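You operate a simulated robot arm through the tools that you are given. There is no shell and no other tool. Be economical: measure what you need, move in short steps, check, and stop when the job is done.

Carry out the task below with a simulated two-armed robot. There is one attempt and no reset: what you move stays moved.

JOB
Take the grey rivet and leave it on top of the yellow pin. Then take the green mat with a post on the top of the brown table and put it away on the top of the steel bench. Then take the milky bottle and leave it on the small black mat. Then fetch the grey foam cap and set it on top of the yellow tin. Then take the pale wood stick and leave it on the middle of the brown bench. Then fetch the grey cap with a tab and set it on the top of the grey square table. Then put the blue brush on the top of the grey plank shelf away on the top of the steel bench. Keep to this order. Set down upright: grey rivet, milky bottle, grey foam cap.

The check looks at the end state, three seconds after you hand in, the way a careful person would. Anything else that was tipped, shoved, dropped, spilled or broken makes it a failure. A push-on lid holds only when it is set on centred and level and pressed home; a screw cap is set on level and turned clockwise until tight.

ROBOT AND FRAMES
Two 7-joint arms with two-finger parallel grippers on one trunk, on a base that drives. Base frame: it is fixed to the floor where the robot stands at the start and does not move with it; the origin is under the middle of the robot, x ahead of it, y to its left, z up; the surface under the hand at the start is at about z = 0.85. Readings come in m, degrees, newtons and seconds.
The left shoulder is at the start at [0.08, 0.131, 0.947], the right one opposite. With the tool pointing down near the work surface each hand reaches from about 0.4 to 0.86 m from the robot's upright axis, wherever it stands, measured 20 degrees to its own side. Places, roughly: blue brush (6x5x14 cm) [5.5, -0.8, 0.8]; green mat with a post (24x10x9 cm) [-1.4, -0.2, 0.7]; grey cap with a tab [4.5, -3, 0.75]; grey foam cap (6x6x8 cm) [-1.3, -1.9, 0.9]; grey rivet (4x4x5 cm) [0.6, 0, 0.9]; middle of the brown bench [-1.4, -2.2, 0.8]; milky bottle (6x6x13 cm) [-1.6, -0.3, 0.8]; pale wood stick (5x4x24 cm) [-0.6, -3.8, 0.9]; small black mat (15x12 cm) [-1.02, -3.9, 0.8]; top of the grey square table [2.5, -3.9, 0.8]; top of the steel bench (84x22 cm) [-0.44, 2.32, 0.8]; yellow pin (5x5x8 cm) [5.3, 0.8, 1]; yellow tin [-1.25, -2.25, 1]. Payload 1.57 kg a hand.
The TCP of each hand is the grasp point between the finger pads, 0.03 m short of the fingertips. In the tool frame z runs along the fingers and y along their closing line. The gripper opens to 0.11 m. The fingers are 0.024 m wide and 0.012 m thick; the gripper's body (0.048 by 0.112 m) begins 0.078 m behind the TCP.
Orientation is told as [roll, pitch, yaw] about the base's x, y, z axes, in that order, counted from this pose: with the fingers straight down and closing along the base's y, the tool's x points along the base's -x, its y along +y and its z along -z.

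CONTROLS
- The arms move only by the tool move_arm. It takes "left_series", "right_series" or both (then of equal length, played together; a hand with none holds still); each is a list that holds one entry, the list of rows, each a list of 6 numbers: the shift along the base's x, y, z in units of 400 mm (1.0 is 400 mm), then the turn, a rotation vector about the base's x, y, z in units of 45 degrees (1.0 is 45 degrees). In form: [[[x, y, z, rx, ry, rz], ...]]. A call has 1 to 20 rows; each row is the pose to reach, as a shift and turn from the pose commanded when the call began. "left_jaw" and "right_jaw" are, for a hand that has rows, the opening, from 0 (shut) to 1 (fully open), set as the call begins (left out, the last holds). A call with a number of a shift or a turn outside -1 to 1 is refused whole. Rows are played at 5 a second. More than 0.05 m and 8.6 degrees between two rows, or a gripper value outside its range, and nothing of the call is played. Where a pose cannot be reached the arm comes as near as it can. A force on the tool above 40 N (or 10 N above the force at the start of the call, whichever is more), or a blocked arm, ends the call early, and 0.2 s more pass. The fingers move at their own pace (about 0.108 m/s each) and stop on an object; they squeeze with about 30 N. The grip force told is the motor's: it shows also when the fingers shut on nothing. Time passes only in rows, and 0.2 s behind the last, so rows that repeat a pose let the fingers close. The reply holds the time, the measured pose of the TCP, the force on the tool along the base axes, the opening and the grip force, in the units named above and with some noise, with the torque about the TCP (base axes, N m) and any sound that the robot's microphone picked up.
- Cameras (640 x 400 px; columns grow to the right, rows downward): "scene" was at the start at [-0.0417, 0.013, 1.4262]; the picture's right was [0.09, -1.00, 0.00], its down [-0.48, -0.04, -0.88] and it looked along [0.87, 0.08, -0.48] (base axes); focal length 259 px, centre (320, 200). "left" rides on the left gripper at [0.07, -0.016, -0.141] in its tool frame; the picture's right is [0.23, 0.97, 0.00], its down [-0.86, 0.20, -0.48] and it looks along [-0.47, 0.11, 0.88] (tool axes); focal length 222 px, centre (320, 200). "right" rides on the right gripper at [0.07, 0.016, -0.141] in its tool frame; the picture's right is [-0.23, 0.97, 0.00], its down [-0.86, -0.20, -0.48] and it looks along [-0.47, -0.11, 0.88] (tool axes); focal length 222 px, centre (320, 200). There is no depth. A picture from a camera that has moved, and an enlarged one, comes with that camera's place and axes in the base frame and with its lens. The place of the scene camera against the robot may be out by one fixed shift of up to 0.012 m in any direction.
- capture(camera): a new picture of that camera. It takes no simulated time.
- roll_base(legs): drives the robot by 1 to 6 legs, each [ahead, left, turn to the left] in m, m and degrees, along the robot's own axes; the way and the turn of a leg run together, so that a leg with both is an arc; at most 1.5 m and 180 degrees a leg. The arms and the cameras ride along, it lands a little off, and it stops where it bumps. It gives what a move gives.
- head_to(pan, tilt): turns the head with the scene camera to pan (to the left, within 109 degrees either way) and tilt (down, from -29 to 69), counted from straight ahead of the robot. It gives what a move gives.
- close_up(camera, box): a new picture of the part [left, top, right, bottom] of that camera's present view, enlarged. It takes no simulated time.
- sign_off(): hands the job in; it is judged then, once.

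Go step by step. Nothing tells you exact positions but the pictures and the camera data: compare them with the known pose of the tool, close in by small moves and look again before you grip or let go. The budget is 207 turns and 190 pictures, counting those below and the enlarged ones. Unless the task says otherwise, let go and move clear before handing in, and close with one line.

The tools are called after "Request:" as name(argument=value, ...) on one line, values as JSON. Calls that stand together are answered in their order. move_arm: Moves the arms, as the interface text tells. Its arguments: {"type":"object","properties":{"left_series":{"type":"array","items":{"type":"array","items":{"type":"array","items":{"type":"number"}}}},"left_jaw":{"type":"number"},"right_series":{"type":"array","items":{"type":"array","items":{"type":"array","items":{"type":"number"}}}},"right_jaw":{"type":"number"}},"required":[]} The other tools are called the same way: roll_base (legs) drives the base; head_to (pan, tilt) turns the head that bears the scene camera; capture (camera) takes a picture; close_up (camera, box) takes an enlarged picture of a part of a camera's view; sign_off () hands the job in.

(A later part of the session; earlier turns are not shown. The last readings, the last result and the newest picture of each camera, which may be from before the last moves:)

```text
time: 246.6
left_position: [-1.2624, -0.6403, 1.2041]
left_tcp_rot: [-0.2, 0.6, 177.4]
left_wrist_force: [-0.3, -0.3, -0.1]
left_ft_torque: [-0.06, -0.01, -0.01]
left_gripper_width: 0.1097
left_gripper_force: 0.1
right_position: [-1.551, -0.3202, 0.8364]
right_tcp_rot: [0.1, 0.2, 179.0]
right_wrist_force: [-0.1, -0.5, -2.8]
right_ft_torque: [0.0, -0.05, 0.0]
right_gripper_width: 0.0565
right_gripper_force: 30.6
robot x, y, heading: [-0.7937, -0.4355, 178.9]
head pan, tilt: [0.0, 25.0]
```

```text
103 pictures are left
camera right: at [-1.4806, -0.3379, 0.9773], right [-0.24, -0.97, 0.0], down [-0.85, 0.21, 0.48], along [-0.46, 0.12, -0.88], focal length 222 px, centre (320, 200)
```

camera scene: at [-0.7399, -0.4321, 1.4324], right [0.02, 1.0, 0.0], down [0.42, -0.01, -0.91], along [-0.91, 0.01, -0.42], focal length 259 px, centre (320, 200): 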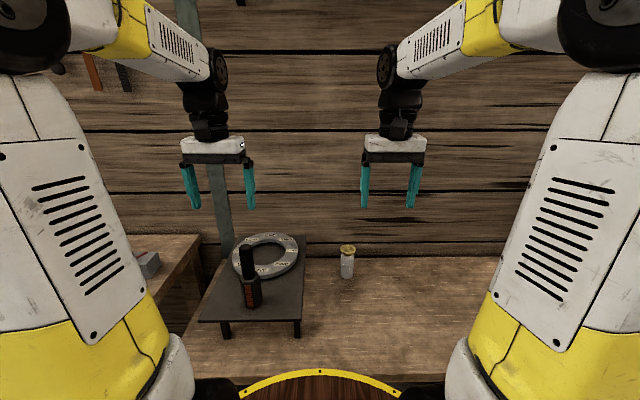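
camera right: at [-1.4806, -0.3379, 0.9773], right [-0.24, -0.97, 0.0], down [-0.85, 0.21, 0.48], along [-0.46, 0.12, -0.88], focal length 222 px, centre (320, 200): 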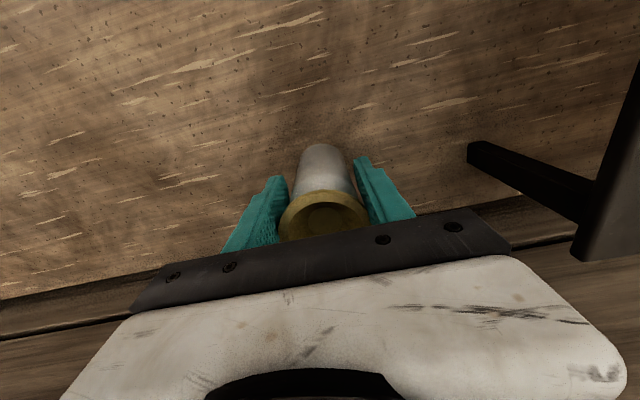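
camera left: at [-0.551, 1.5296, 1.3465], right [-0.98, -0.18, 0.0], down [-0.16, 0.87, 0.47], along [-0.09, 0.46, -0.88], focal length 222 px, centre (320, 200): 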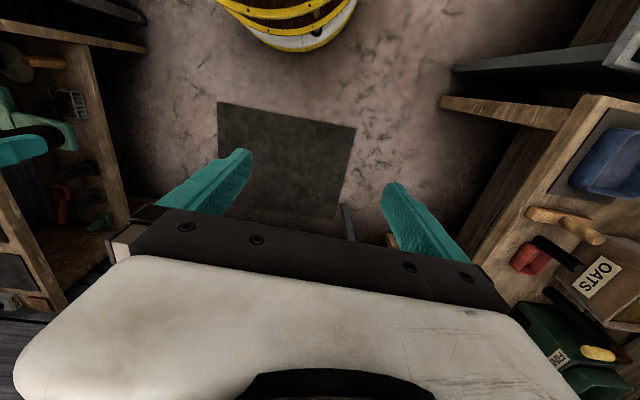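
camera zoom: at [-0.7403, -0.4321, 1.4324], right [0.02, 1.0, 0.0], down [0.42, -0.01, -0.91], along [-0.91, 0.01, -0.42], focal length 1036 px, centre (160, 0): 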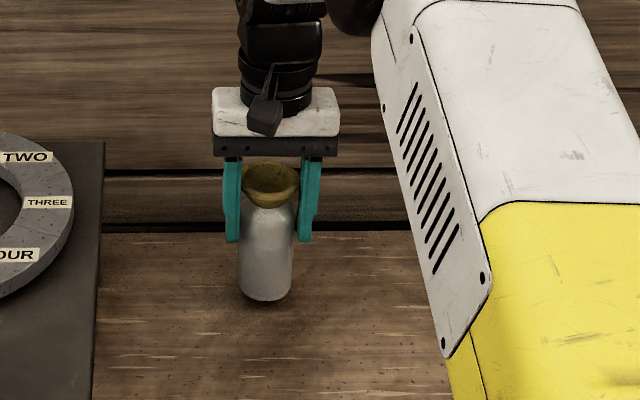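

The bottle lifts as one piece. I raise it, back out and drive to the far end to see the black mat.

Request:
move_arm(right_series=[[[0, 0, 0.1, 0, 0, 0], [0, 0, 0.2, 0, 0, 0], [0, 0, 0.3, 0, 0, 0], [0, 0, 0.4, 0, 0, 0], [0, 0, 0.5, 0, 0, 0], [0, 0, 0.6, 0, 0, 0], [0, 0, 0.7, 0, 0, 0], [0, 0, 0.8, 0, 0, 0], [0.1, 0, 0.83, 0, 0, 0], [0.2, 0.02, 0.85, 0, 0, 0], [0.3, 0.05, 0.85, 0, 0, 0], [0.4, 0.08, 0.85, 0, 0, 0], [0.5, 0.1, 0.85, 0, 0, 0], [0.6, 0.12, 0.85, 0, 0, 0]]])

Request:
roll_base(legs=[[-0.4, 0, 0], [0, 0, 90], [1.3, 0, 0], [0.9, 0, 0]])

Request:
head_to(pan=-15, tilt=22)

Request:
capture(camera="scene")

```text
time: 249.8
left_position: [-1.2647, -0.6402, 1.2025]
left_tcp_rot: [-0.1, 0.7, 177.4]
left_wrist_force: [-0.7, 0.0, -0.8]
left_ft_torque: [-0.01, -0.1, 0.02]
left_gripper_width: 0.1099
left_gripper_force: 0.0
right_position: [-1.4021, -0.2623, 1.2999]
right_tcp_rot: [3.0, -18.3, 175.5]
right_wrist_force: [-1.3, -1.2, -3.9]
right_ft_torque: [0.01, -0.15, 0.01]
right_gripper_width: 0.0559
right_gripper_force: 30.2
right hand out of reach, approached as far as the arm can: row 9, 10, 11, 12
robot x, y, heading: [-0.7939, -0.437, 179.2]
head pan, tilt: [0.0, 25.0]
stopped in row 14 (right hand): the arm was blocked; the commanded pose is now the measured one
```

```text
time: 266.5
left_position: [-0.2233, -3.1021, 1.2048]
left_tcp_rot: [-0.1, 0.6, -92.3]
left_wrist_force: [0.0, 0.1, -0.5]
left_ft_torque: [0.0, 0.02, 0.0]
left_gripper_width: 0.1101
left_gripper_force: 0.1
right_position: [-0.6007, -3.2408, 1.3024]
right_tcp_rot: [2.9, -18.6, -94.2]
right_wrist_force: [-0.2, -0.4, -2.9]
right_ft_torque: [0.09, 0.01, 0.03]
right_gripper_width: 0.0551
right_gripper_force: 30.0
robot x, y, heading: [-0.4319, -2.6363, -90.5]
head pan, tilt: [0.0, 25.0]
```

```text
time: 267.3
left_position: [-0.2236, -3.1027, 1.204]
left_tcp_rot: [-0.1, 0.6, -92.3]
left_wrist_force: [0.4, -0.6, -0.7]
left_ft_torque: [-0.02, 0.01, 0.01]
left_gripper_width: 0.11
left_gripper_force: 0.0
right_position: [-0.601, -3.2419, 1.3019]
right_tcp_rot: [2.9, -18.7, -94.2]
right_wrist_force: [0.6, 0.2, -3.1]
right_ft_torque: [0.09, 0.01, 0.02]
right_gripper_width: 0.0547
right_gripper_force: 29.6
robot x, y, heading: [-0.4273, -2.6359, -90.5]
head pan, tilt: [-15.0, 22.0]
```

```text
102 pictures are left
camera scene: at [-0.4447, -2.5808, 1.4372], right [-0.96, 0.27, 0.0], down [0.1, 0.36, -0.93], along [-0.25, -0.89, -0.38], focal length 259 px, centre (320, 200)
```

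scene: 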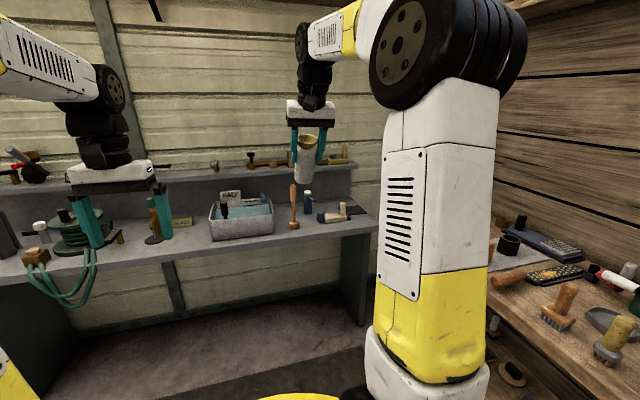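

The arm hit its reach limit when lifting and the hand is pitched 18 degrees. I lower it and bring it level again.

Request:
move_arm(right_series=[[[0, 0.03, -0.06, 0.08, 0.01, 0.016], [0, 0.06, -0.13, 0.16, 0.02, 0.032], [0, 0.1, -0.2, 0.24, 0.03, 0.05], [0, 0.14, -0.26, 0.32, 0.04, 0.066], [0, 0.18, -0.33, 0.418, 0.05, 0.082], [0, 0.18, -0.33, 0.418, 0.05, 0.082]]])

Request:
capture(camera="scene")

Request:
capture(camera="right")

```text
time: 268.7
left_position: [-0.2223, -3.1023, 1.2035]
left_tcp_rot: [-0.2, 0.6, -92.3]
left_wrist_force: [0.4, -0.3, 1.6]
left_ft_torque: [0.01, -0.01, -0.01]
left_gripper_width: 0.1101
left_gripper_force: 0.0
right_position: [-0.6009, -3.1704, 1.1707]
right_tcp_rot: [0.0, 0.2, -90.0]
right_wrist_force: [-0.1, 0.5, -3.5]
right_ft_torque: [0.08, -0.04, -0.01]
right_gripper_width: 0.0547
right_gripper_force: 29.8
robot x, y, heading: [-0.4313, -2.6341, -90.9]
head pan, tilt: [-15.0, 22.0]
```

```text
101 pictures are left
camera scene: at [-0.4447, -2.5808, 1.4372], right [-0.96, 0.27, 0.0], down [0.1, 0.36, -0.93], along [-0.25, -0.89, -0.37], focal length 259 px, centre (320, 200)
```

scene: 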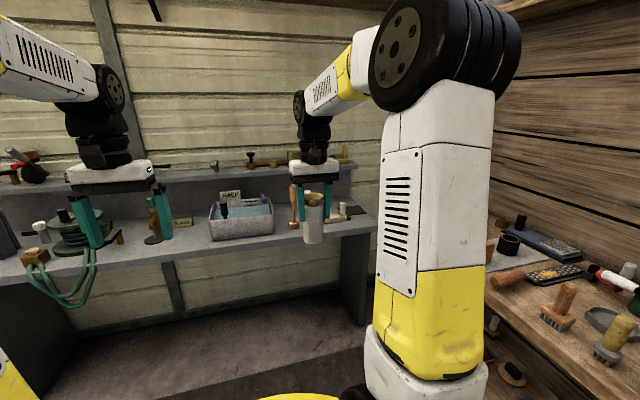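

```text
100 pictures are left
camera right: at [-0.5839, -3.1005, 1.3114], right [0.97, -0.23, 0.0], down [-0.2, -0.86, 0.48], along [-0.11, -0.46, -0.88], focal length 222 px, centre (320, 200)
```

right: 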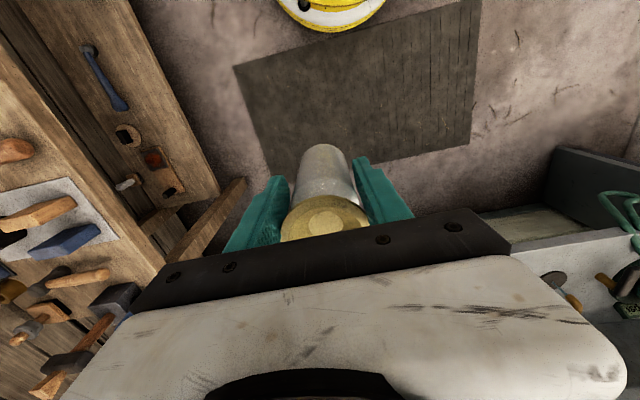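

Level again. I move nearer to the end of the grey bench and look for the black mat.

Request:
roll_base(legs=[[0.35, -0.35, 0.9]])

Request:
head_to(pan=0, tilt=28)

Request:
capture(camera="scene")

```text
time: 271.6
left_position: [-0.5684, -3.4489, 1.2037]
left_tcp_rot: [-0.2, 0.6, -91.5]
left_wrist_force: [0.6, 1.0, -0.3]
left_ft_torque: [-0.02, -0.01, -0.03]
left_gripper_width: 0.1098
left_gripper_force: 0.1
right_position: [-0.9455, -3.5229, 1.1709]
right_tcp_rot: [-0.1, 0.1, -89.2]
right_wrist_force: [-0.7, 0.1, -3.0]
right_ft_torque: [0.08, 0.02, 0.02]
right_gripper_width: 0.0546
right_gripper_force: 30.1
robot x, y, heading: [-0.7802, -2.9841, -89.8]
head pan, tilt: [-15.0, 22.0]
```

```text
time: 272.4
left_position: [-0.5678, -3.4484, 1.2044]
left_tcp_rot: [-0.1, 0.6, -91.6]
left_wrist_force: [0.4, 0.4, -0.6]
left_ft_torque: [-0.03, 0.0, 0.03]
left_gripper_width: 0.1098
left_gripper_force: 0.0
right_position: [-0.9434, -3.5222, 1.171]
right_tcp_rot: [-0.1, 0.1, -89.3]
right_wrist_force: [-0.9, 0.7, -3.4]
right_ft_torque: [0.07, 0.0, 0.02]
right_gripper_width: 0.0546
right_gripper_force: 29.9
robot x, y, heading: [-0.7827, -2.9851, -89.8]
head pan, tilt: [0.0, 28.0]
```

```text
99 pictures are left
camera scene: at [-0.7727, -2.9325, 1.4276], right [-1.0, 0.0, 0.0], down [0.0, 0.47, -0.88], along [0.0, -0.88, -0.47], focal length 259 px, centre (320, 200)
```

scene: 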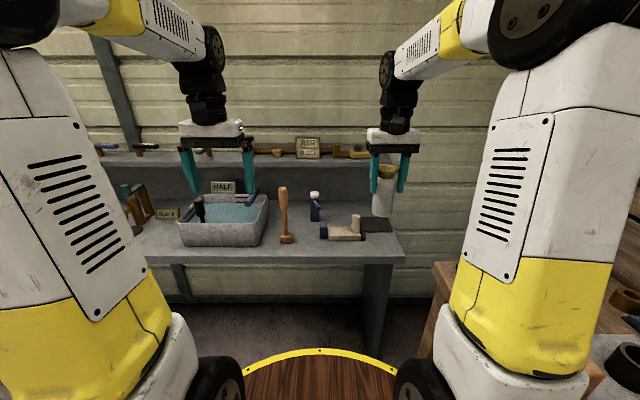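

The black mat lies at the right end of the bench; the wood stick stands near x = -0.6. I zoom.

Request:
close_up(camera="scene", box=[260, 150, 420, 250])

Request:
capture(camera="right")

```text
4.00 times, centred on (340, 200) of scene
camera zoom: at [-0.7727, -2.9325, 1.4276], right [-1.0, 0.0, 0.0], down [0.0, 0.47, -0.88], along [0.0, -0.88, -0.47], focal length 1036 px, centre (240, 200)
```

zoom: 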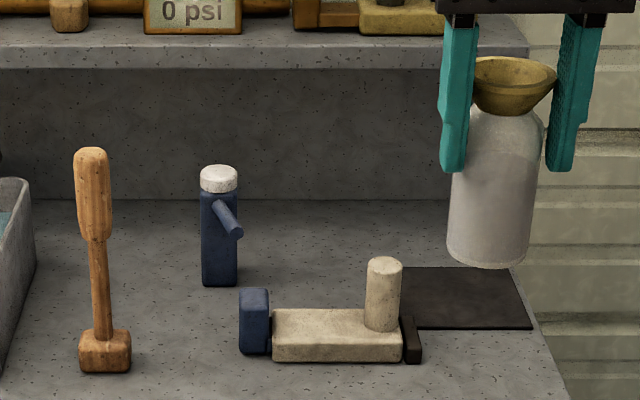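

```text
97 pictures are left
camera right: at [-0.9287, -3.4524, 1.3116], right [0.98, -0.21, 0.0], down [-0.19, -0.86, 0.48], along [-0.1, -0.47, -0.88], focal length 222 px, centre (320, 200)
```

right: 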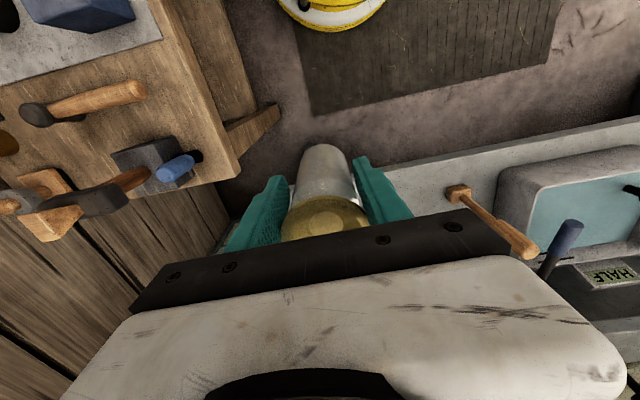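

The mat centre is about (-1.02, -3.885) at z 0.80. I drive 0.25 m closer.

Request:
roll_base(legs=[[0.25, 0, 0]])

Request:
close_up(camera="scene", box=[280, 200, 440, 300])

```text
time: 274.2
left_position: [-0.5679, -3.6977, 1.205]
left_tcp_rot: [-0.2, 0.6, -91.5]
left_wrist_force: [0.2, -0.2, -0.1]
left_ft_torque: [-0.04, -0.01, 0.02]
left_gripper_width: 0.11
left_gripper_force: 0.0
right_position: [-0.9445, -3.7711, 1.1703]
right_tcp_rot: [-0.1, 0.2, -89.2]
right_wrist_force: [0.3, 0.2, -3.3]
right_ft_torque: [0.07, -0.03, -0.03]
right_gripper_width: 0.0546
right_gripper_force: 29.8
robot x, y, heading: [-0.7813, -3.2357, -89.9]
head pan, tilt: [0.0, 28.0]
```

```text
4.00 times, centred on (360, 250) of scene
camera zoom: at [-0.7719, -3.1812, 1.4276], right [-1.0, 0.0, 0.0], down [0.0, 0.47, -0.88], along [0.0, -0.88, -0.47], focal length 1036 px, centre (160, 0)
```

zoom: 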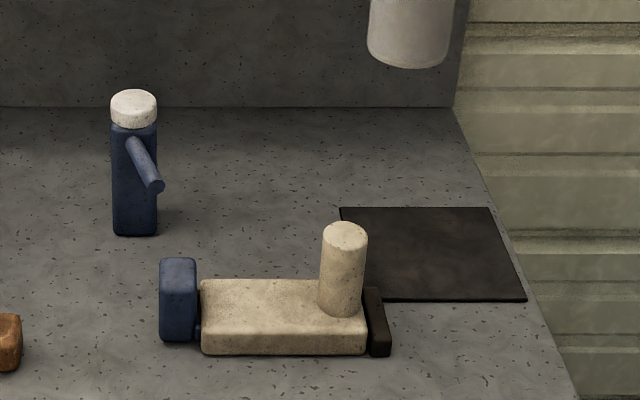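

I move over the mat and lower to about 5 cm above it.

Request:
move_arm(right_series=[[[-0.047, -0.073, 0, 0, 0, 0], [-0.094, -0.146, 0, 0, 0, 0], [-0.142, -0.22, 0, 0, 0, 0], [-0.189, -0.2925, 0, 0, 0, 0], [-0.189, -0.2925, -0.1, 0, 0, 0], [-0.189, -0.2925, -0.2, 0, 0, 0], [-0.189, -0.2925, -0.3, 0, 0, 0], [-0.189, -0.2925, -0.4, 0, 0, 0], [-0.189, -0.2925, -0.5, 0, 0, 0], [-0.189, -0.2925, -0.6, 0, 0, 0], [-0.189, -0.2925, -0.6, 0, 0, 0]]])

Request:
close_up(camera="scene", box=[300, 180, 460, 280])

Request:
capture(camera="right")

```text
time: 276.6
left_position: [-0.5672, -3.6983, 1.2043]
left_tcp_rot: [-0.3, 0.6, -91.4]
left_wrist_force: [-0.1, 1.3, -0.2]
left_ft_torque: [-0.01, 0.01, -0.02]
left_gripper_width: 0.1099
left_gripper_force: 0.1
right_position: [-1.0209, -3.8859, 0.9298]
right_tcp_rot: [-0.2, 0.2, -89.3]
right_wrist_force: [0.2, -0.3, -3.7]
right_ft_torque: [0.06, 0.0, 0.01]
right_gripper_width: 0.0546
right_gripper_force: 30.0
robot x, y, heading: [-0.7801, -3.2321, -89.9]
head pan, tilt: [0.0, 28.0]
```

```text
4.00 times, centred on (380, 230) of scene
camera zoom: at [-0.772, -3.1814, 1.4276], right [-1.0, 0.0, 0.0], down [0.0, 0.47, -0.88], along [0.0, -0.88, -0.47], focal length 1036 px, centre (80, 80)
```

zoom: 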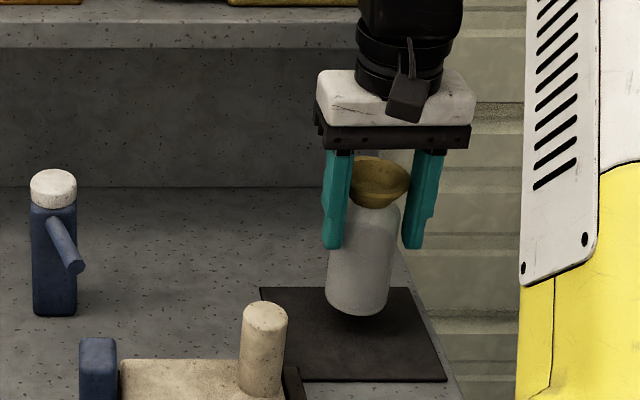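

```text
94 pictures are left
camera right: at [-1.0049, -3.8178, 1.0706], right [0.98, -0.22, 0.0], down [-0.19, -0.86, 0.48], along [-0.1, -0.47, -0.88], focal length 222 px, centre (320, 200)
```

right: 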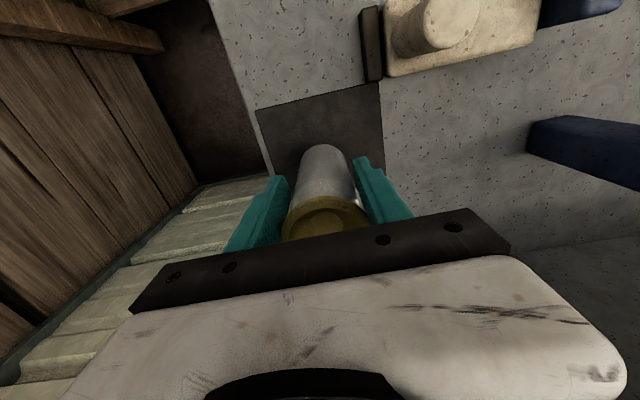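

I descend 3.5 cm more and check.

Request:
move_arm(right_series=[[[0, 0, -0.04, 0, 0, 0], [0, 0, -0.08, 0, 0, 0], [0, 0, -0.08, 0, 0, 0]]])

Request:
close_up(camera="scene", box=[300, 180, 460, 280])

Request:
close_up(camera="right", box=[200, 60, 440, 210])

```text
time: 277.4
left_position: [-0.567, -3.6973, 1.2046]
left_tcp_rot: [-0.2, 0.6, -91.4]
left_wrist_force: [0.9, -0.5, -0.1]
left_ft_torque: [0.01, -0.03, -0.03]
left_gripper_width: 0.1101
left_gripper_force: 0.1
right_position: [-1.0201, -3.8859, 0.9007]
right_tcp_rot: [-0.1, 0.0, -89.3]
right_wrist_force: [0.1, 3.6, 19.0]
right_ft_torque: [-0.43, -0.08, 0.01]
right_gripper_width: 0.0543
right_gripper_force: 30.0
robot x, y, heading: [-0.7819, -3.2316, -89.8]
head pan, tilt: [0.0, 28.0]
```

```text
4.00 times, centred on (380, 230) of scene
camera zoom: at [-0.7717, -3.1803, 1.4275], right [-1.0, 0.0, 0.0], down [0.0, 0.47, -0.88], along [0.0, -0.88, -0.47], focal length 1036 px, centre (80, 80)
```

zoom: 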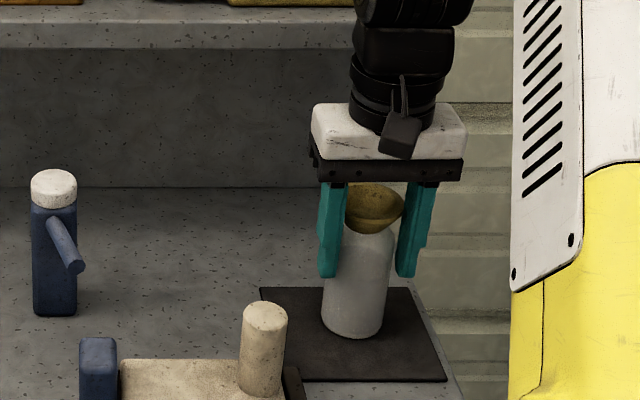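

```text
2.67 times, centred on (320, 135) of right
camera zoom: at [-1.0038, -3.8172, 1.0407], right [0.98, -0.21, 0.0], down [-0.19, -0.86, 0.48], along [-0.1, -0.47, -0.88], focal length 592 px, centre (320, 373)
```

zoom: 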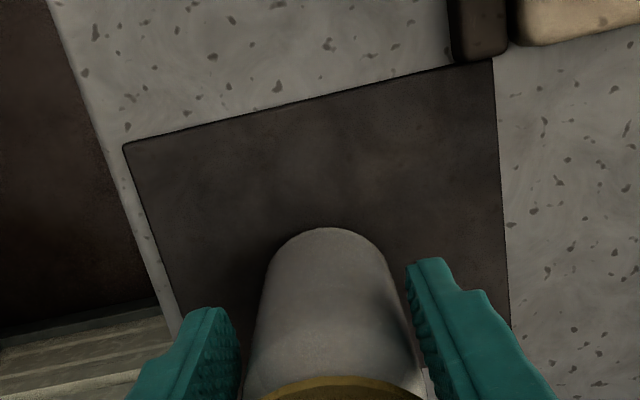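

The bottle's base touches the mat (19 N), well inside its outline. I ease the pressure slightly and release.

Request:
move_arm(right_series=[[[0, 0, 0.004, 0, 0, 0], [0, 0, 0.006, 0, 0, 0]]])

Request:
move_arm(right_series=[[[0, 0, 0, 0, 0, 0], [0, 0, 0, 0, 0, 0]]], right_jaw=0.75)

Request:
close_up(camera="scene", box=[300, 180, 460, 280])

```text
time: 278.0
left_position: [-0.5666, -3.6978, 1.2049]
left_tcp_rot: [-0.2, 0.6, -91.4]
left_wrist_force: [0.4, 0.4, -0.4]
left_ft_torque: [0.01, -0.03, -0.01]
left_gripper_width: 0.11
left_gripper_force: 0.1
right_position: [-1.0193, -3.8867, 0.9005]
right_tcp_rot: [0.0, 0.4, -89.3]
right_wrist_force: [-1.1, -0.5, -1.5]
right_ft_torque: [-0.14, 0.12, -0.05]
right_gripper_width: 0.0539
right_gripper_force: 29.7
robot x, y, heading: [-0.78, -3.2364, -90.1]
head pan, tilt: [0.0, 28.0]
```

```text
time: 278.6
left_position: [-0.569, -3.6988, 1.2051]
left_tcp_rot: [-0.2, 0.6, -91.5]
left_wrist_force: [0.5, -0.6, -0.1]
left_ft_torque: [0.01, -0.01, 0.04]
left_gripper_width: 0.11
left_gripper_force: 0.1
right_position: [-1.0189, -3.8871, 0.9012]
right_tcp_rot: [0.0, 0.2, -89.3]
right_wrist_force: [0.5, 0.4, 0.1]
right_ft_torque: [0.01, -0.06, 0.0]
right_gripper_width: 0.0825
right_gripper_force: 0.0
robot x, y, heading: [-0.7833, -3.2331, -89.8]
head pan, tilt: [0.0, 28.0]
```

```text
4.00 times, centred on (380, 230) of scene
camera zoom: at [-0.7719, -3.1813, 1.4276], right [-1.0, 0.0, 0.0], down [0.0, 0.47, -0.88], along [0.0, -0.88, -0.47], focal length 1036 px, centre (80, 80)
```

zoom: 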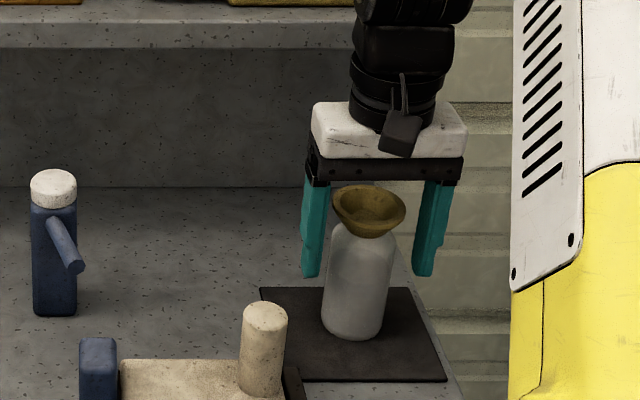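

It stands upright on the mat. I open wide and lift straight up, then retract.

Request:
move_arm(right_series=[[[0, 0, 0, 0, 0, 0], [0, 0, 0.05, 0, 0, 0], [0, 0, 0.15, 0, 0, 0], [0, 0, 0.26, 0, 0, 0], [0, 0, 0.37, 0, 0, 0], [0, 0, 0.48, 0, 0, 0], [0, 0, 0.58, 0, 0, 0], [0.03, 0.1, 0.62, 0, 0, 0], [0.06, 0.2, 0.66, 0, 0, 0], [0.1, 0.3, 0.68, 0, 0, 0], [0.14, 0.4, 0.68, 0, 0, 0], [0.14, 0.48, 0.68, 0, 0, 0]]], right_jaw=0.9)

Request:
capture(camera="scene")

```text
time: 281.2
left_position: [-0.5678, -3.6982, 1.2035]
left_tcp_rot: [-0.2, 0.7, -91.5]
left_wrist_force: [-0.1, -0.7, -0.7]
left_ft_torque: [0.01, -0.02, -0.01]
left_gripper_width: 0.1099
left_gripper_force: 0.1
right_position: [-0.9653, -3.6942, 1.1729]
right_tcp_rot: [-0.1, 0.2, -89.3]
right_wrist_force: [0.5, -0.9, 0.4]
right_ft_torque: [0.02, -0.03, -0.01]
right_gripper_width: 0.0989
right_gripper_force: 0.1
robot x, y, heading: [-0.7795, -3.233, -89.9]
head pan, tilt: [0.0, 28.0]
```

```text
90 pictures are left
camera scene: at [-0.7719, -3.1816, 1.4276], right [-1.0, 0.0, 0.0], down [0.0, 0.47, -0.88], along [0.0, -0.88, -0.47], focal length 259 px, centre (320, 200)
```

scene: 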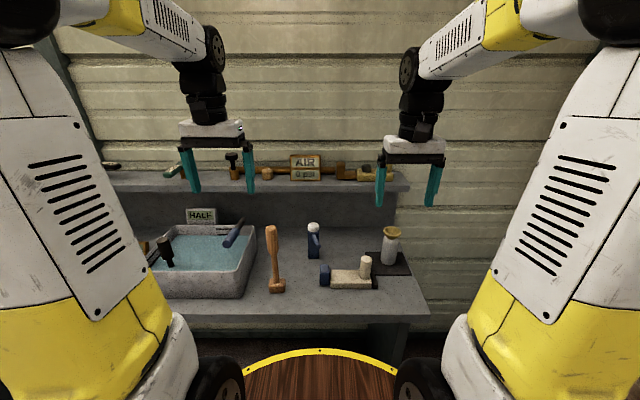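

Bottle done. Next the grey foam cap: I back up to y about -2.1 and turn to face the brown bench.

Request:
roll_base(legs=[[-0.5, 0.3, 0], [-0.62, 0, 0], [0, 0, -90]])

Request:
head_to(pan=0, tilt=25)

Request:
capture(camera="scene")

```text
time: 291.4
left_position: [-0.9439, -2.3268, 1.2037]
left_tcp_rot: [-0.2, 0.6, 179.3]
left_wrist_force: [-0.2, -0.2, -0.1]
left_ft_torque: [0.02, 0.01, -0.01]
left_gripper_width: 0.1102
left_gripper_force: 0.1
right_position: [-0.9464, -1.929, 1.1746]
right_tcp_rot: [-0.1, 0.2, -178.3]
right_wrist_force: [0.1, 0.6, -0.3]
right_ft_torque: [0.0, -0.04, 0.01]
right_gripper_width: 0.0989
right_gripper_force: 0.0
robot x, y, heading: [-0.4843, -2.107, -179.1]
head pan, tilt: [0.0, 28.0]
```

```text
time: 292.0
left_position: [-0.9427, -2.3269, 1.2041]
left_tcp_rot: [-0.2, 0.6, 179.3]
left_wrist_force: [0.6, 0.4, -0.2]
left_ft_torque: [-0.01, -0.03, 0.01]
left_gripper_width: 0.11
left_gripper_force: 0.0
right_position: [-0.9466, -1.9288, 1.1732]
right_tcp_rot: [0.0, 0.1, -178.4]
right_wrist_force: [0.5, 0.9, 0.5]
right_ft_torque: [-0.03, 0.0, 0.03]
right_gripper_width: 0.0987
right_gripper_force: 0.1
robot x, y, heading: [-0.4857, -2.1103, -178.8]
head pan, tilt: [0.0, 25.0]
```

```text
89 pictures are left
camera scene: at [-0.4283, -2.1025, 1.4324], right [-0.02, 1.0, 0.0], down [0.42, 0.01, -0.91], along [-0.91, -0.02, -0.42], focal length 259 px, centre (320, 200)
```

scene: 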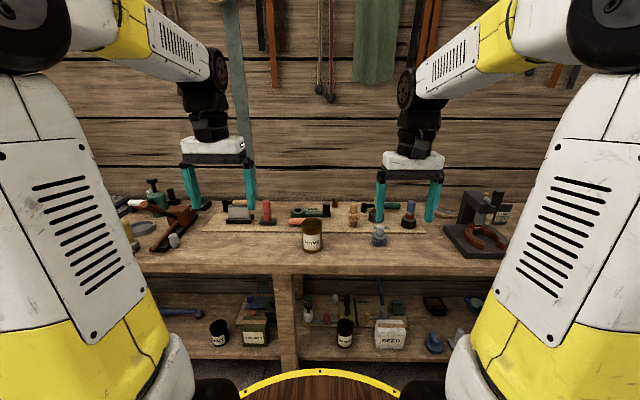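

Request:
close_up(camera="scene", box=[190, 170, 450, 332])

Request:
close_up(camera="scene", box=[280, 190, 440, 290])

```text
2.46 times, centred on (320, 251) of scene
camera zoom: at [-0.4283, -2.1025, 1.4324], right [-0.02, 1.0, 0.0], down [0.42, 0.01, -0.91], along [-0.91, -0.02, -0.42], focal length 638 px, centre (320, 74)
```

zoom: 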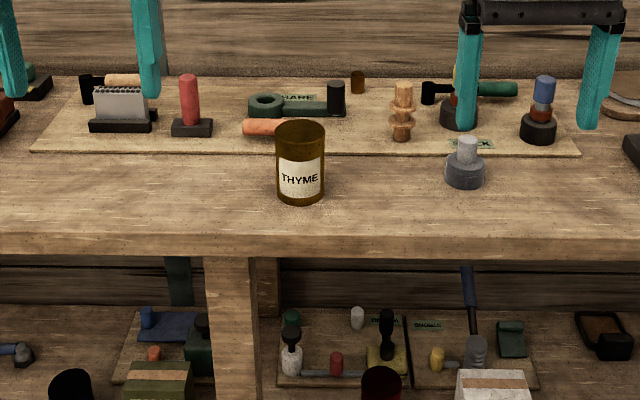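

```text
4.00 times, centred on (360, 240) of scene
camera zoom: at [-0.4283, -2.1025, 1.4324], right [-0.02, 1.0, 0.0], down [0.42, 0.01, -0.91], along [-0.91, -0.02, -0.42], focal length 1036 px, centre (160, 40)
```

zoom: 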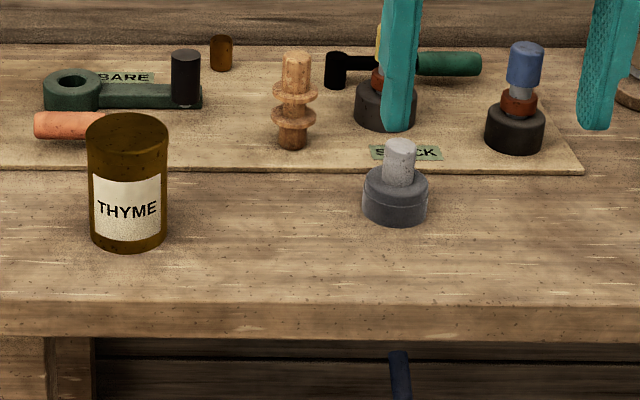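

The grey foam cap (disc with a small post) is at about (-1.26, -1.90) and the yellow THYME tin at about (-1.24, -2.15). I move 0.2 m closer and look with the wrist camera.

Request:
roll_base(legs=[[0.2, 0, -0.8]])

Request:
capture(camera="right")

Request:
close_up(camera="scene", box=[270, 220, 430, 320])

```text
time: 293.6
left_position: [-1.1453, -2.3233, 1.2059]
left_tcp_rot: [-0.1, 0.6, 178.5]
left_wrist_force: [0.7, 0.6, 0.9]
left_ft_torque: [-0.03, 0.0, -0.01]
left_gripper_width: 0.11
left_gripper_force: 0.1
right_position: [-1.144, -1.9252, 1.1731]
right_tcp_rot: [-0.2, 0.1, -179.2]
right_wrist_force: [-0.6, 0.2, 0.0]
right_ft_torque: [-0.02, 0.02, 0.01]
right_gripper_width: 0.0989
right_gripper_force: 0.1
robot x, y, heading: [-0.6821, -2.1133, -179.6]
head pan, tilt: [0.0, 25.0]
```

```text
86 pictures are left
camera right: at [-1.0729, -1.9407, 1.3144], right [-0.21, -0.98, 0.0], down [-0.86, 0.19, 0.48], along [-0.47, 0.1, -0.88], focal length 222 px, centre (320, 200)
```

right: 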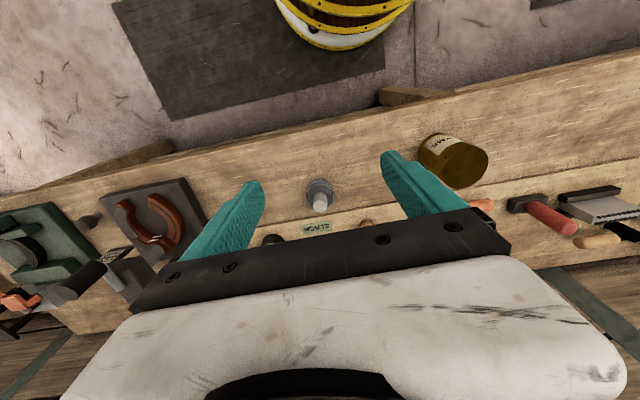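

```text
4.00 times, centred on (350, 270) of scene
camera zoom: at [-0.6271, -2.1052, 1.4324], right [0.0, 1.0, 0.0], down [0.42, 0.0, -0.91], along [-0.91, 0.0, -0.42], focal length 1036 px, centre (200, -80)
```

zoom: 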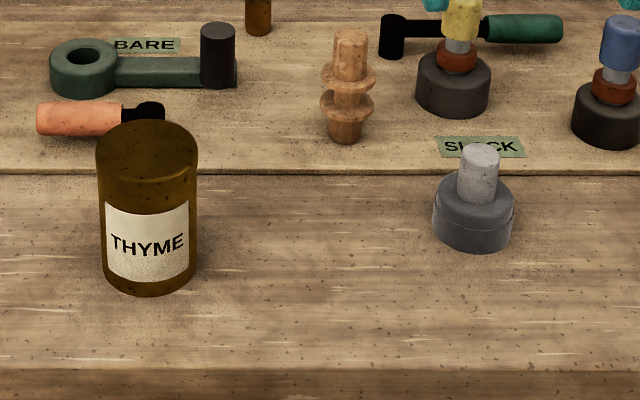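

Cap at about (-1.29, -1.89), top near 0.917; tin top about (-1.248, -2.149, 0.96). I lower the right hand over the cap's post.

Request:
move_arm(right_series=[[[-0.09, 0.022, 0, 0, 0, 0], [-0.18, 0.044, 0, 0, 0, 0], [-0.27, 0.066, 0, 0, 0, 0], [-0.365, 0.0875, 0, 0, 0, 0], [-0.365, 0.0875, -0.12, 0, 0, 0], [-0.365, 0.0875, -0.24, 0, 0, 0], [-0.365, 0.0875, -0.36, 0, 0, 0], [-0.365, 0.0875, -0.46, 0, 0, 0], [-0.365, 0.0875, -0.46, 0, 0, 0]]], right_jaw=0.7)

Request:
close_up(camera="right", box=[200, 80, 440, 230])

Request:
close_up(camera="scene", box=[310, 200, 438, 280])

```text
time: 295.6
left_position: [-1.145, -2.3215, 1.2051]
left_tcp_rot: [-0.2, 0.6, 178.5]
left_wrist_force: [0.1, 0.0, -0.1]
left_ft_torque: [-0.01, 0.02, -0.04]
left_gripper_width: 0.1101
left_gripper_force: 0.0
right_position: [-1.2904, -1.8893, 0.9889]
right_tcp_rot: [-0.1, 0.2, -179.2]
right_wrist_force: [0.0, 0.5, -0.1]
right_ft_torque: [0.02, 0.01, 0.0]
right_gripper_width: 0.0772
right_gripper_force: 0.1
robot x, y, heading: [-0.6839, -2.1152, -179.9]
head pan, tilt: [0.0, 25.0]
```

```text
2.67 times, centred on (320, 155) of right
camera zoom: at [-1.2191, -1.905, 1.1292], right [-0.21, -0.98, 0.0], down [-0.86, 0.19, 0.48], along [-0.47, 0.1, -0.88], focal length 592 px, centre (320, 320)
```

zoom: 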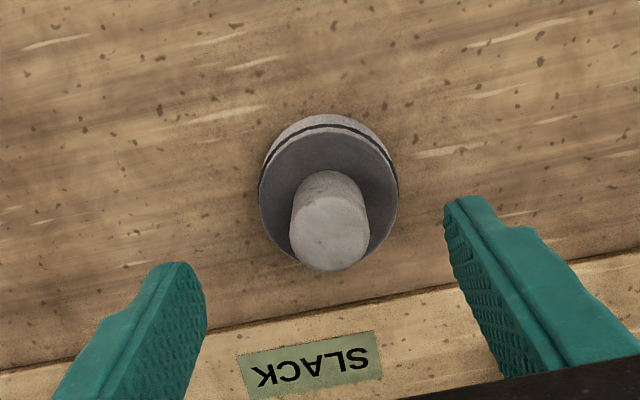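

```text
5.00 times, centred on (374, 240) of scene
camera zoom: at [-0.6273, -2.1051, 1.4324], right [0.0, 1.0, 0.0], down [0.42, 0.0, -0.91], along [-0.91, 0.0, -0.42], focal length 1295 px, centre (50, 0)
```

zoom: 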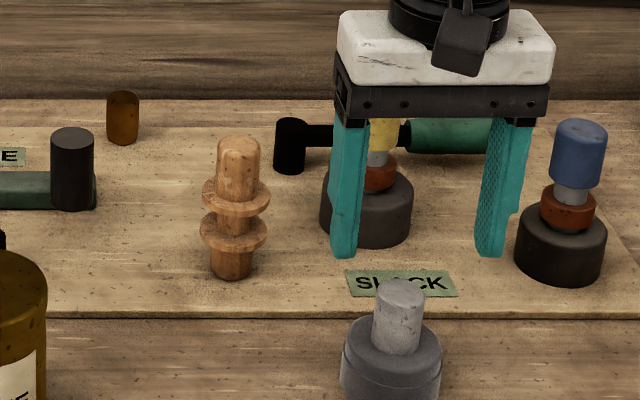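

Nearly centred. I lower to the post and grip.

Request:
move_arm(right_series=[[[-0.015, -0.004, -0.09, 0, 0, 0], [-0.015, -0.004, -0.17, 0, 0, 0], [-0.015, -0.004, -0.17, 0, 0, 0]]])

Request:
move_arm(right_series=[[[0, 0, 0, 0, 0, 0], [0, 0, 0, 0, 0, 0], [0, 0, 0, 0, 0, 0]]], right_jaw=0)

Request:
close_up(camera="right", box=[200, 80, 440, 230])

Request:
close_up(camera="scene", box=[310, 200, 438, 280])

```text
time: 296.4
left_position: [-1.1459, -2.3232, 1.2034]
left_tcp_rot: [-0.3, 0.6, 178.5]
left_wrist_force: [0.1, 0.1, 0.0]
left_ft_torque: [-0.01, -0.03, -0.02]
left_gripper_width: 0.1099
left_gripper_force: 0.1
right_position: [-1.2952, -1.8923, 0.9212]
right_tcp_rot: [-0.1, 0.1, -179.2]
right_wrist_force: [0.2, 0.6, -0.3]
right_ft_torque: [-0.02, 0.04, 0.05]
right_gripper_width: 0.077
right_gripper_force: 0.0
robot x, y, heading: [-0.6819, -2.11, -179.6]
head pan, tilt: [0.0, 25.0]
```

```text
time: 297.2
left_position: [-1.1471, -2.3223, 1.204]
left_tcp_rot: [-0.3, 0.6, 178.6]
left_wrist_force: [0.9, 0.5, 0.0]
left_ft_torque: [-0.01, 0.0, -0.03]
left_gripper_width: 0.1102
left_gripper_force: 0.0
right_position: [-1.2944, -1.8929, 0.9217]
right_tcp_rot: [0.0, 0.1, -179.3]
right_wrist_force: [0.3, -0.5, 0.0]
right_ft_torque: [0.02, -0.01, -0.01]
right_gripper_width: 0.0288
right_gripper_force: 30.1
robot x, y, heading: [-0.6795, -2.1119, -179.9]
head pan, tilt: [0.0, 25.0]
```

```text
2.67 times, centred on (320, 155) of right
camera zoom: at [-1.2251, -1.9076, 1.0624], right [-0.21, -0.98, 0.0], down [-0.86, 0.19, 0.48], along [-0.46, 0.1, -0.88], focal length 592 px, centre (320, 320)
```

zoom: 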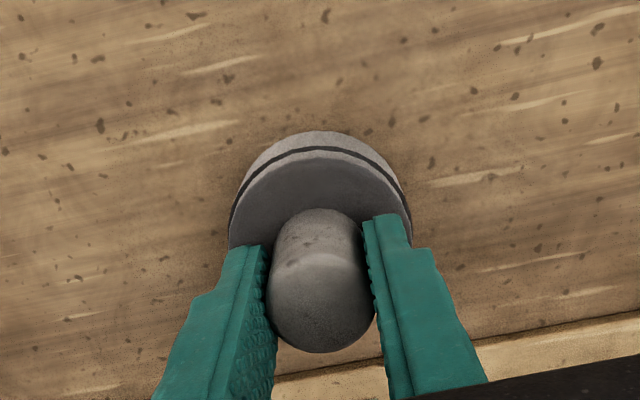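

```text
5.00 times, centred on (374, 240) of scene
camera zoom: at [-0.6273, -2.1051, 1.4324], right [0.0, 1.0, 0.0], down [0.42, 0.0, -0.91], along [-0.91, 0.0, -0.42], focal length 1295 px, centre (50, 0)
```

zoom: 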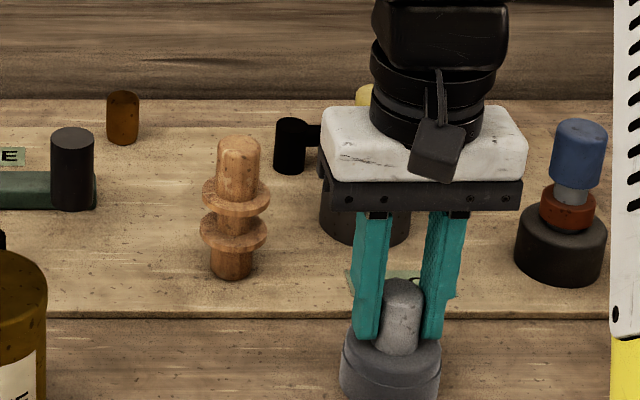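

Gripped. I lift, move the left hand out of the way and carry the cap above the tin.

Request:
move_arm(right_series=[[[0, 0, 0.1, 0, 0, 0], [0, 0, 0.2, 0, 0, 0], [0, 0, 0.3, 0, 0, 0], [0, 0, 0.4, 0, 0, 0], [0.02, -0.1, 0.42, 0, 0, 0], [0.04, -0.2, 0.42, 0, 0, 0], [0.06, -0.3, 0.42, 0, 0, 0], [0.08, -0.4, 0.42, 0, 0, 0], [0.1, -0.5, 0.42, 0, 0, 0], [0.116, -0.6, 0.42, 0, 0, 0], [0.116, -0.642, 0.42, 0, 0, 0], [0.116, -0.642, 0.42, 0, 0, 0]]], left_series=[[[0, -0.05, 0, 0, 0, 0], [0, -0.1, 0, 0, 0, 0], [0, -0.15, 0, 0, 0, 0], [0, -0.2, 0, 0, 0, 0], [0, -0.25, 0, 0, 0, 0], [0, -0.3, 0, 0, 0, 0], [0, -0.35, 0, 0, 0, 0], [0, -0.35, 0, 0, 0, 0], [0, -0.35, 0, 0, 0, 0], [0, -0.35, 0, 0, 0, 0], [0, -0.35, 0, 0, 0, 0], [0, -0.35, 0, 0, 0, 0]]])

Request:
close_up(camera="right", box=[200, 60, 440, 210])

Request:
close_up(camera="scene", box=[240, 190, 400, 290])

```text
time: 299.8
left_position: [-1.1447, -2.4634, 1.2039]
left_tcp_rot: [-0.2, 0.6, 178.6]
left_wrist_force: [0.3, -0.1, 0.4]
left_ft_torque: [0.03, -0.03, 0.0]
left_gripper_width: 0.1098
left_gripper_force: 0.0
right_position: [-1.2488, -2.1488, 1.0896]
right_tcp_rot: [-0.1, 0.1, -179.2]
right_wrist_force: [0.3, -0.1, 0.0]
right_ft_torque: [0.03, 0.0, -0.02]
right_gripper_width: 0.0286
right_gripper_force: 29.8
robot x, y, heading: [-0.6794, -2.1132, -179.9]
head pan, tilt: [0.0, 25.0]
```

```text
2.67 times, centred on (320, 135) of right
camera zoom: at [-1.1792, -2.1645, 1.2296], right [-0.21, -0.98, 0.0], down [-0.86, 0.19, 0.48], along [-0.46, 0.1, -0.88], focal length 592 px, centre (320, 373)
```

zoom: 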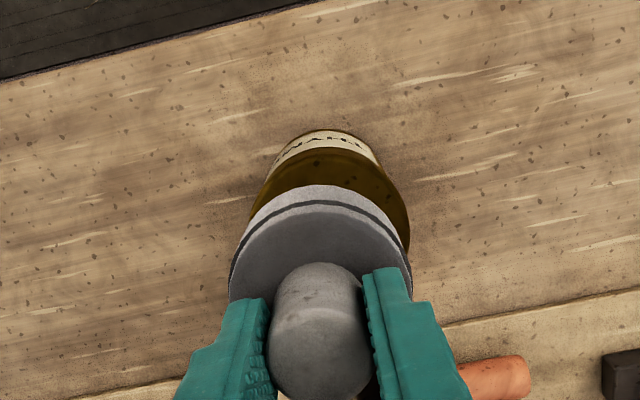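

```text
4.00 times, centred on (320, 240) of scene
camera zoom: at [-0.6273, -2.1053, 1.4324], right [0.0, 1.0, 0.0], down [0.42, 0.0, -0.91], along [-0.91, 0.0, -0.42], focal length 1036 px, centre (320, 40)
```

zoom: 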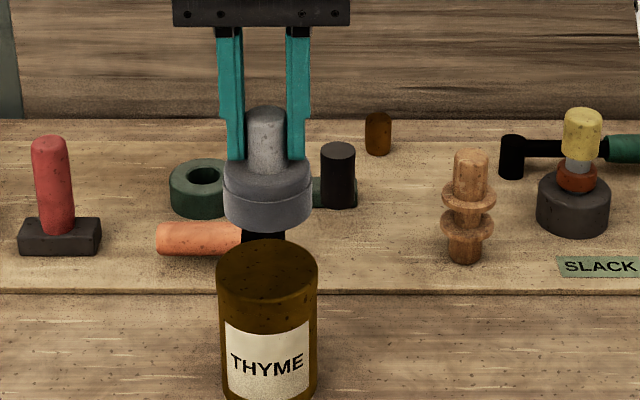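

Very nearly centred; I adjust by a few mm and lower to about 1.5 cm above the tin.

Request:
move_arm(right_series=[[[0.006, -0.008, -0.03, 0, 0, 0], [0.008, -0.01, -0.06, 0, 0, 0], [0.008, -0.01, -0.06, 0, 0, 0]]])

Request:
close_up(camera="right", box=[200, 60, 440, 210])

Request:
close_up(camera="scene", box=[260, 210, 356, 270])

```text
time: 300.6
left_position: [-1.1444, -2.4627, 1.2045]
left_tcp_rot: [-0.2, 0.5, 178.5]
left_wrist_force: [0.9, -0.2, -0.2]
left_ft_torque: [0.0, 0.0, -0.02]
left_gripper_width: 0.1101
left_gripper_force: 0.0
right_position: [-1.2454, -2.1531, 1.0655]
right_tcp_rot: [0.0, 0.1, -179.3]
right_wrist_force: [-0.1, 0.6, 0.4]
right_ft_torque: [0.02, -0.02, 0.0]
right_gripper_width: 0.0285
right_gripper_force: 30.2
robot x, y, heading: [-0.6833, -2.1085, -179.7]
head pan, tilt: [0.0, 25.0]
```

```text
2.67 times, centred on (320, 135) of right
camera zoom: at [-1.1758, -2.168, 1.2062], right [-0.21, -0.98, 0.0], down [-0.86, 0.19, 0.48], along [-0.47, 0.1, -0.88], focal length 592 px, centre (320, 373)
```

zoom: 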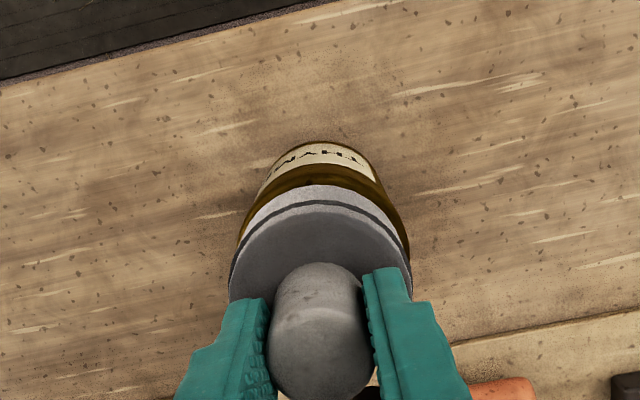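

```text
6.67 times, centred on (308, 240) of scene
camera zoom: at [-0.6273, -2.1052, 1.4324], right [0.0, 1.0, 0.0], down [0.42, 0.0, -0.91], along [-0.91, 0.0, -0.42], focal length 1727 px, centre (400, -67)
```

zoom: 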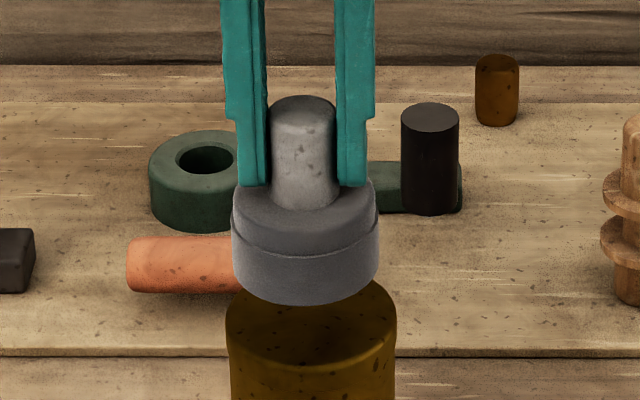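

I shift 4 mm forward and lower another 1.3 cm to judge the front/back margins.

Request:
move_arm(right_series=[[[-0.01, 0.002, -0.02, 0, 0, 0], [-0.01, 0.002, -0.035, 0, 0, 0], [-0.01, 0.002, -0.035, 0, 0, 0]]])

Request:
close_up(camera="right", box=[240, 80, 400, 180])

Request:
close_up(camera="scene", box=[270, 220, 350, 270])

```text
time: 301.4
left_position: [-1.1443, -2.4618, 1.2048]
left_tcp_rot: [-0.2, 0.6, 178.6]
left_wrist_force: [-0.7, -0.7, 0.2]
left_ft_torque: [0.01, -0.01, -0.01]
left_gripper_width: 0.1101
left_gripper_force: 0.1
right_position: [-1.2498, -2.1531, 1.0511]
right_tcp_rot: [-0.2, 0.2, -179.2]
right_wrist_force: [0.0, 0.5, 0.7]
right_ft_torque: [0.0, -0.01, -0.01]
right_gripper_width: 0.0287
right_gripper_force: 30.3
robot x, y, heading: [-0.6803, -2.1108, -179.8]
head pan, tilt: [0.0, 25.0]
```

```text
4.00 times, centred on (320, 130) of right
camera zoom: at [-1.1802, -2.1672, 1.1922], right [-0.21, -0.98, 0.0], down [-0.86, 0.19, 0.48], along [-0.47, 0.1, -0.88], focal length 888 px, centre (320, 480)
```

zoom: 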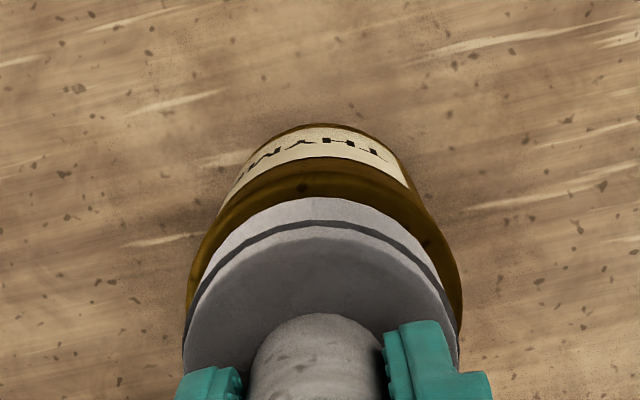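

```text
8.00 times, centred on (310, 245) of scene
camera zoom: at [-0.6273, -2.1052, 1.4324], right [0.0, 1.0, 0.0], down [0.42, 0.0, -0.91], along [-0.91, 0.0, -0.42], focal length 2073 px, centre (400, -160)
```

zoom: 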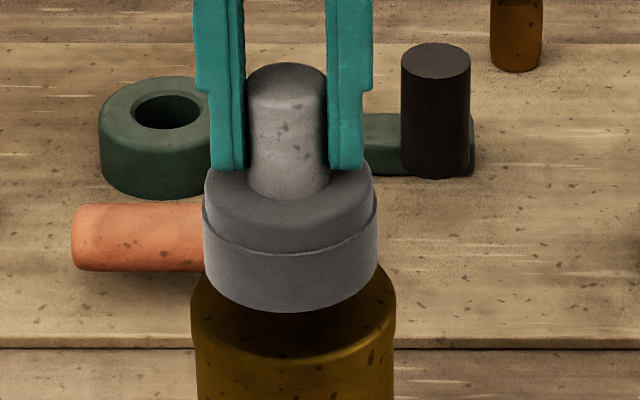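

I lower in small steps until contact.

Request:
move_arm(right_series=[[[0, 0, -0.01, 0, 0, 0], [0, 0, -0.02, 0, 0, 0], [0, 0, -0.028, 0, 0, 0], [0, 0, -0.034, 0, 0, 0], [0, 0, -0.04, 0, 0, 0], [0, 0, -0.045, 0, 0, 0], [0, 0, -0.05, 0, 0, 0], [0, 0, -0.055, 0, 0, 0], [0, 0, -0.06, 0, 0, 0]]])

Request:
close_up(camera="scene", box=[270, 220, 350, 270])

Request:
close_up(camera="right", box=[240, 80, 400, 180])

```text
time: 303.4
left_position: [-1.144, -2.4623, 1.2048]
left_tcp_rot: [-0.2, 0.6, 178.5]
left_wrist_force: [0.7, -0.3, 0.3]
left_ft_torque: [0.02, 0.03, 0.01]
left_gripper_width: 0.11
left_gripper_force: 0.0
right_position: [-1.2501, -2.1521, 1.0321]
right_tcp_rot: [0.1, -0.2, -179.3]
right_wrist_force: [1.9, 2.4, 7.6]
right_ft_torque: [0.16, -0.03, -0.07]
right_gripper_width: 0.0283
right_gripper_force: 30.0
robot x, y, heading: [-0.6849, -2.1077, -180.0]
head pan, tilt: [0.0, 25.0]
stopped in row 9 (right hand): the force on the tool passed its limit at 44 N (the readings are from after the stop); the commanded pose is now the measured one
```

```text
8.00 times, centred on (310, 245) of scene
camera zoom: at [-0.6267, -2.1051, 1.4324], right [0.0, 1.0, 0.0], down [0.42, 0.0, -0.91], along [-0.91, 0.0, -0.42], focal length 2073 px, centre (400, -160)
```

zoom: 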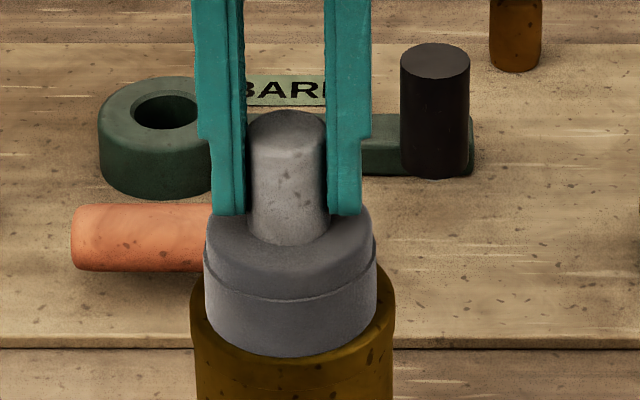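

```text
4.00 times, centred on (320, 130) of right
camera zoom: at [-1.1796, -2.1671, 1.1727], right [-0.21, -0.98, 0.0], down [-0.86, 0.19, 0.48], along [-0.47, 0.1, -0.88], focal length 888 px, centre (320, 480)
```

zoom: 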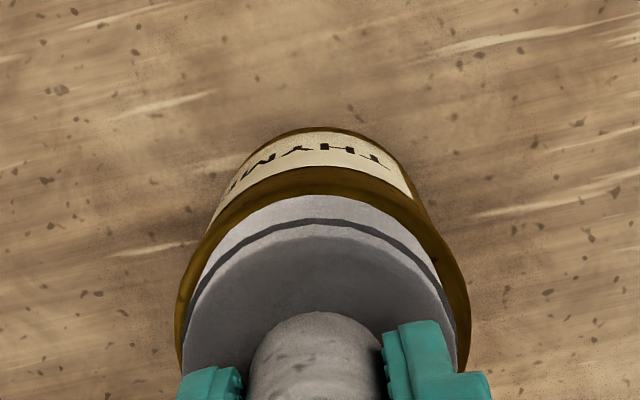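

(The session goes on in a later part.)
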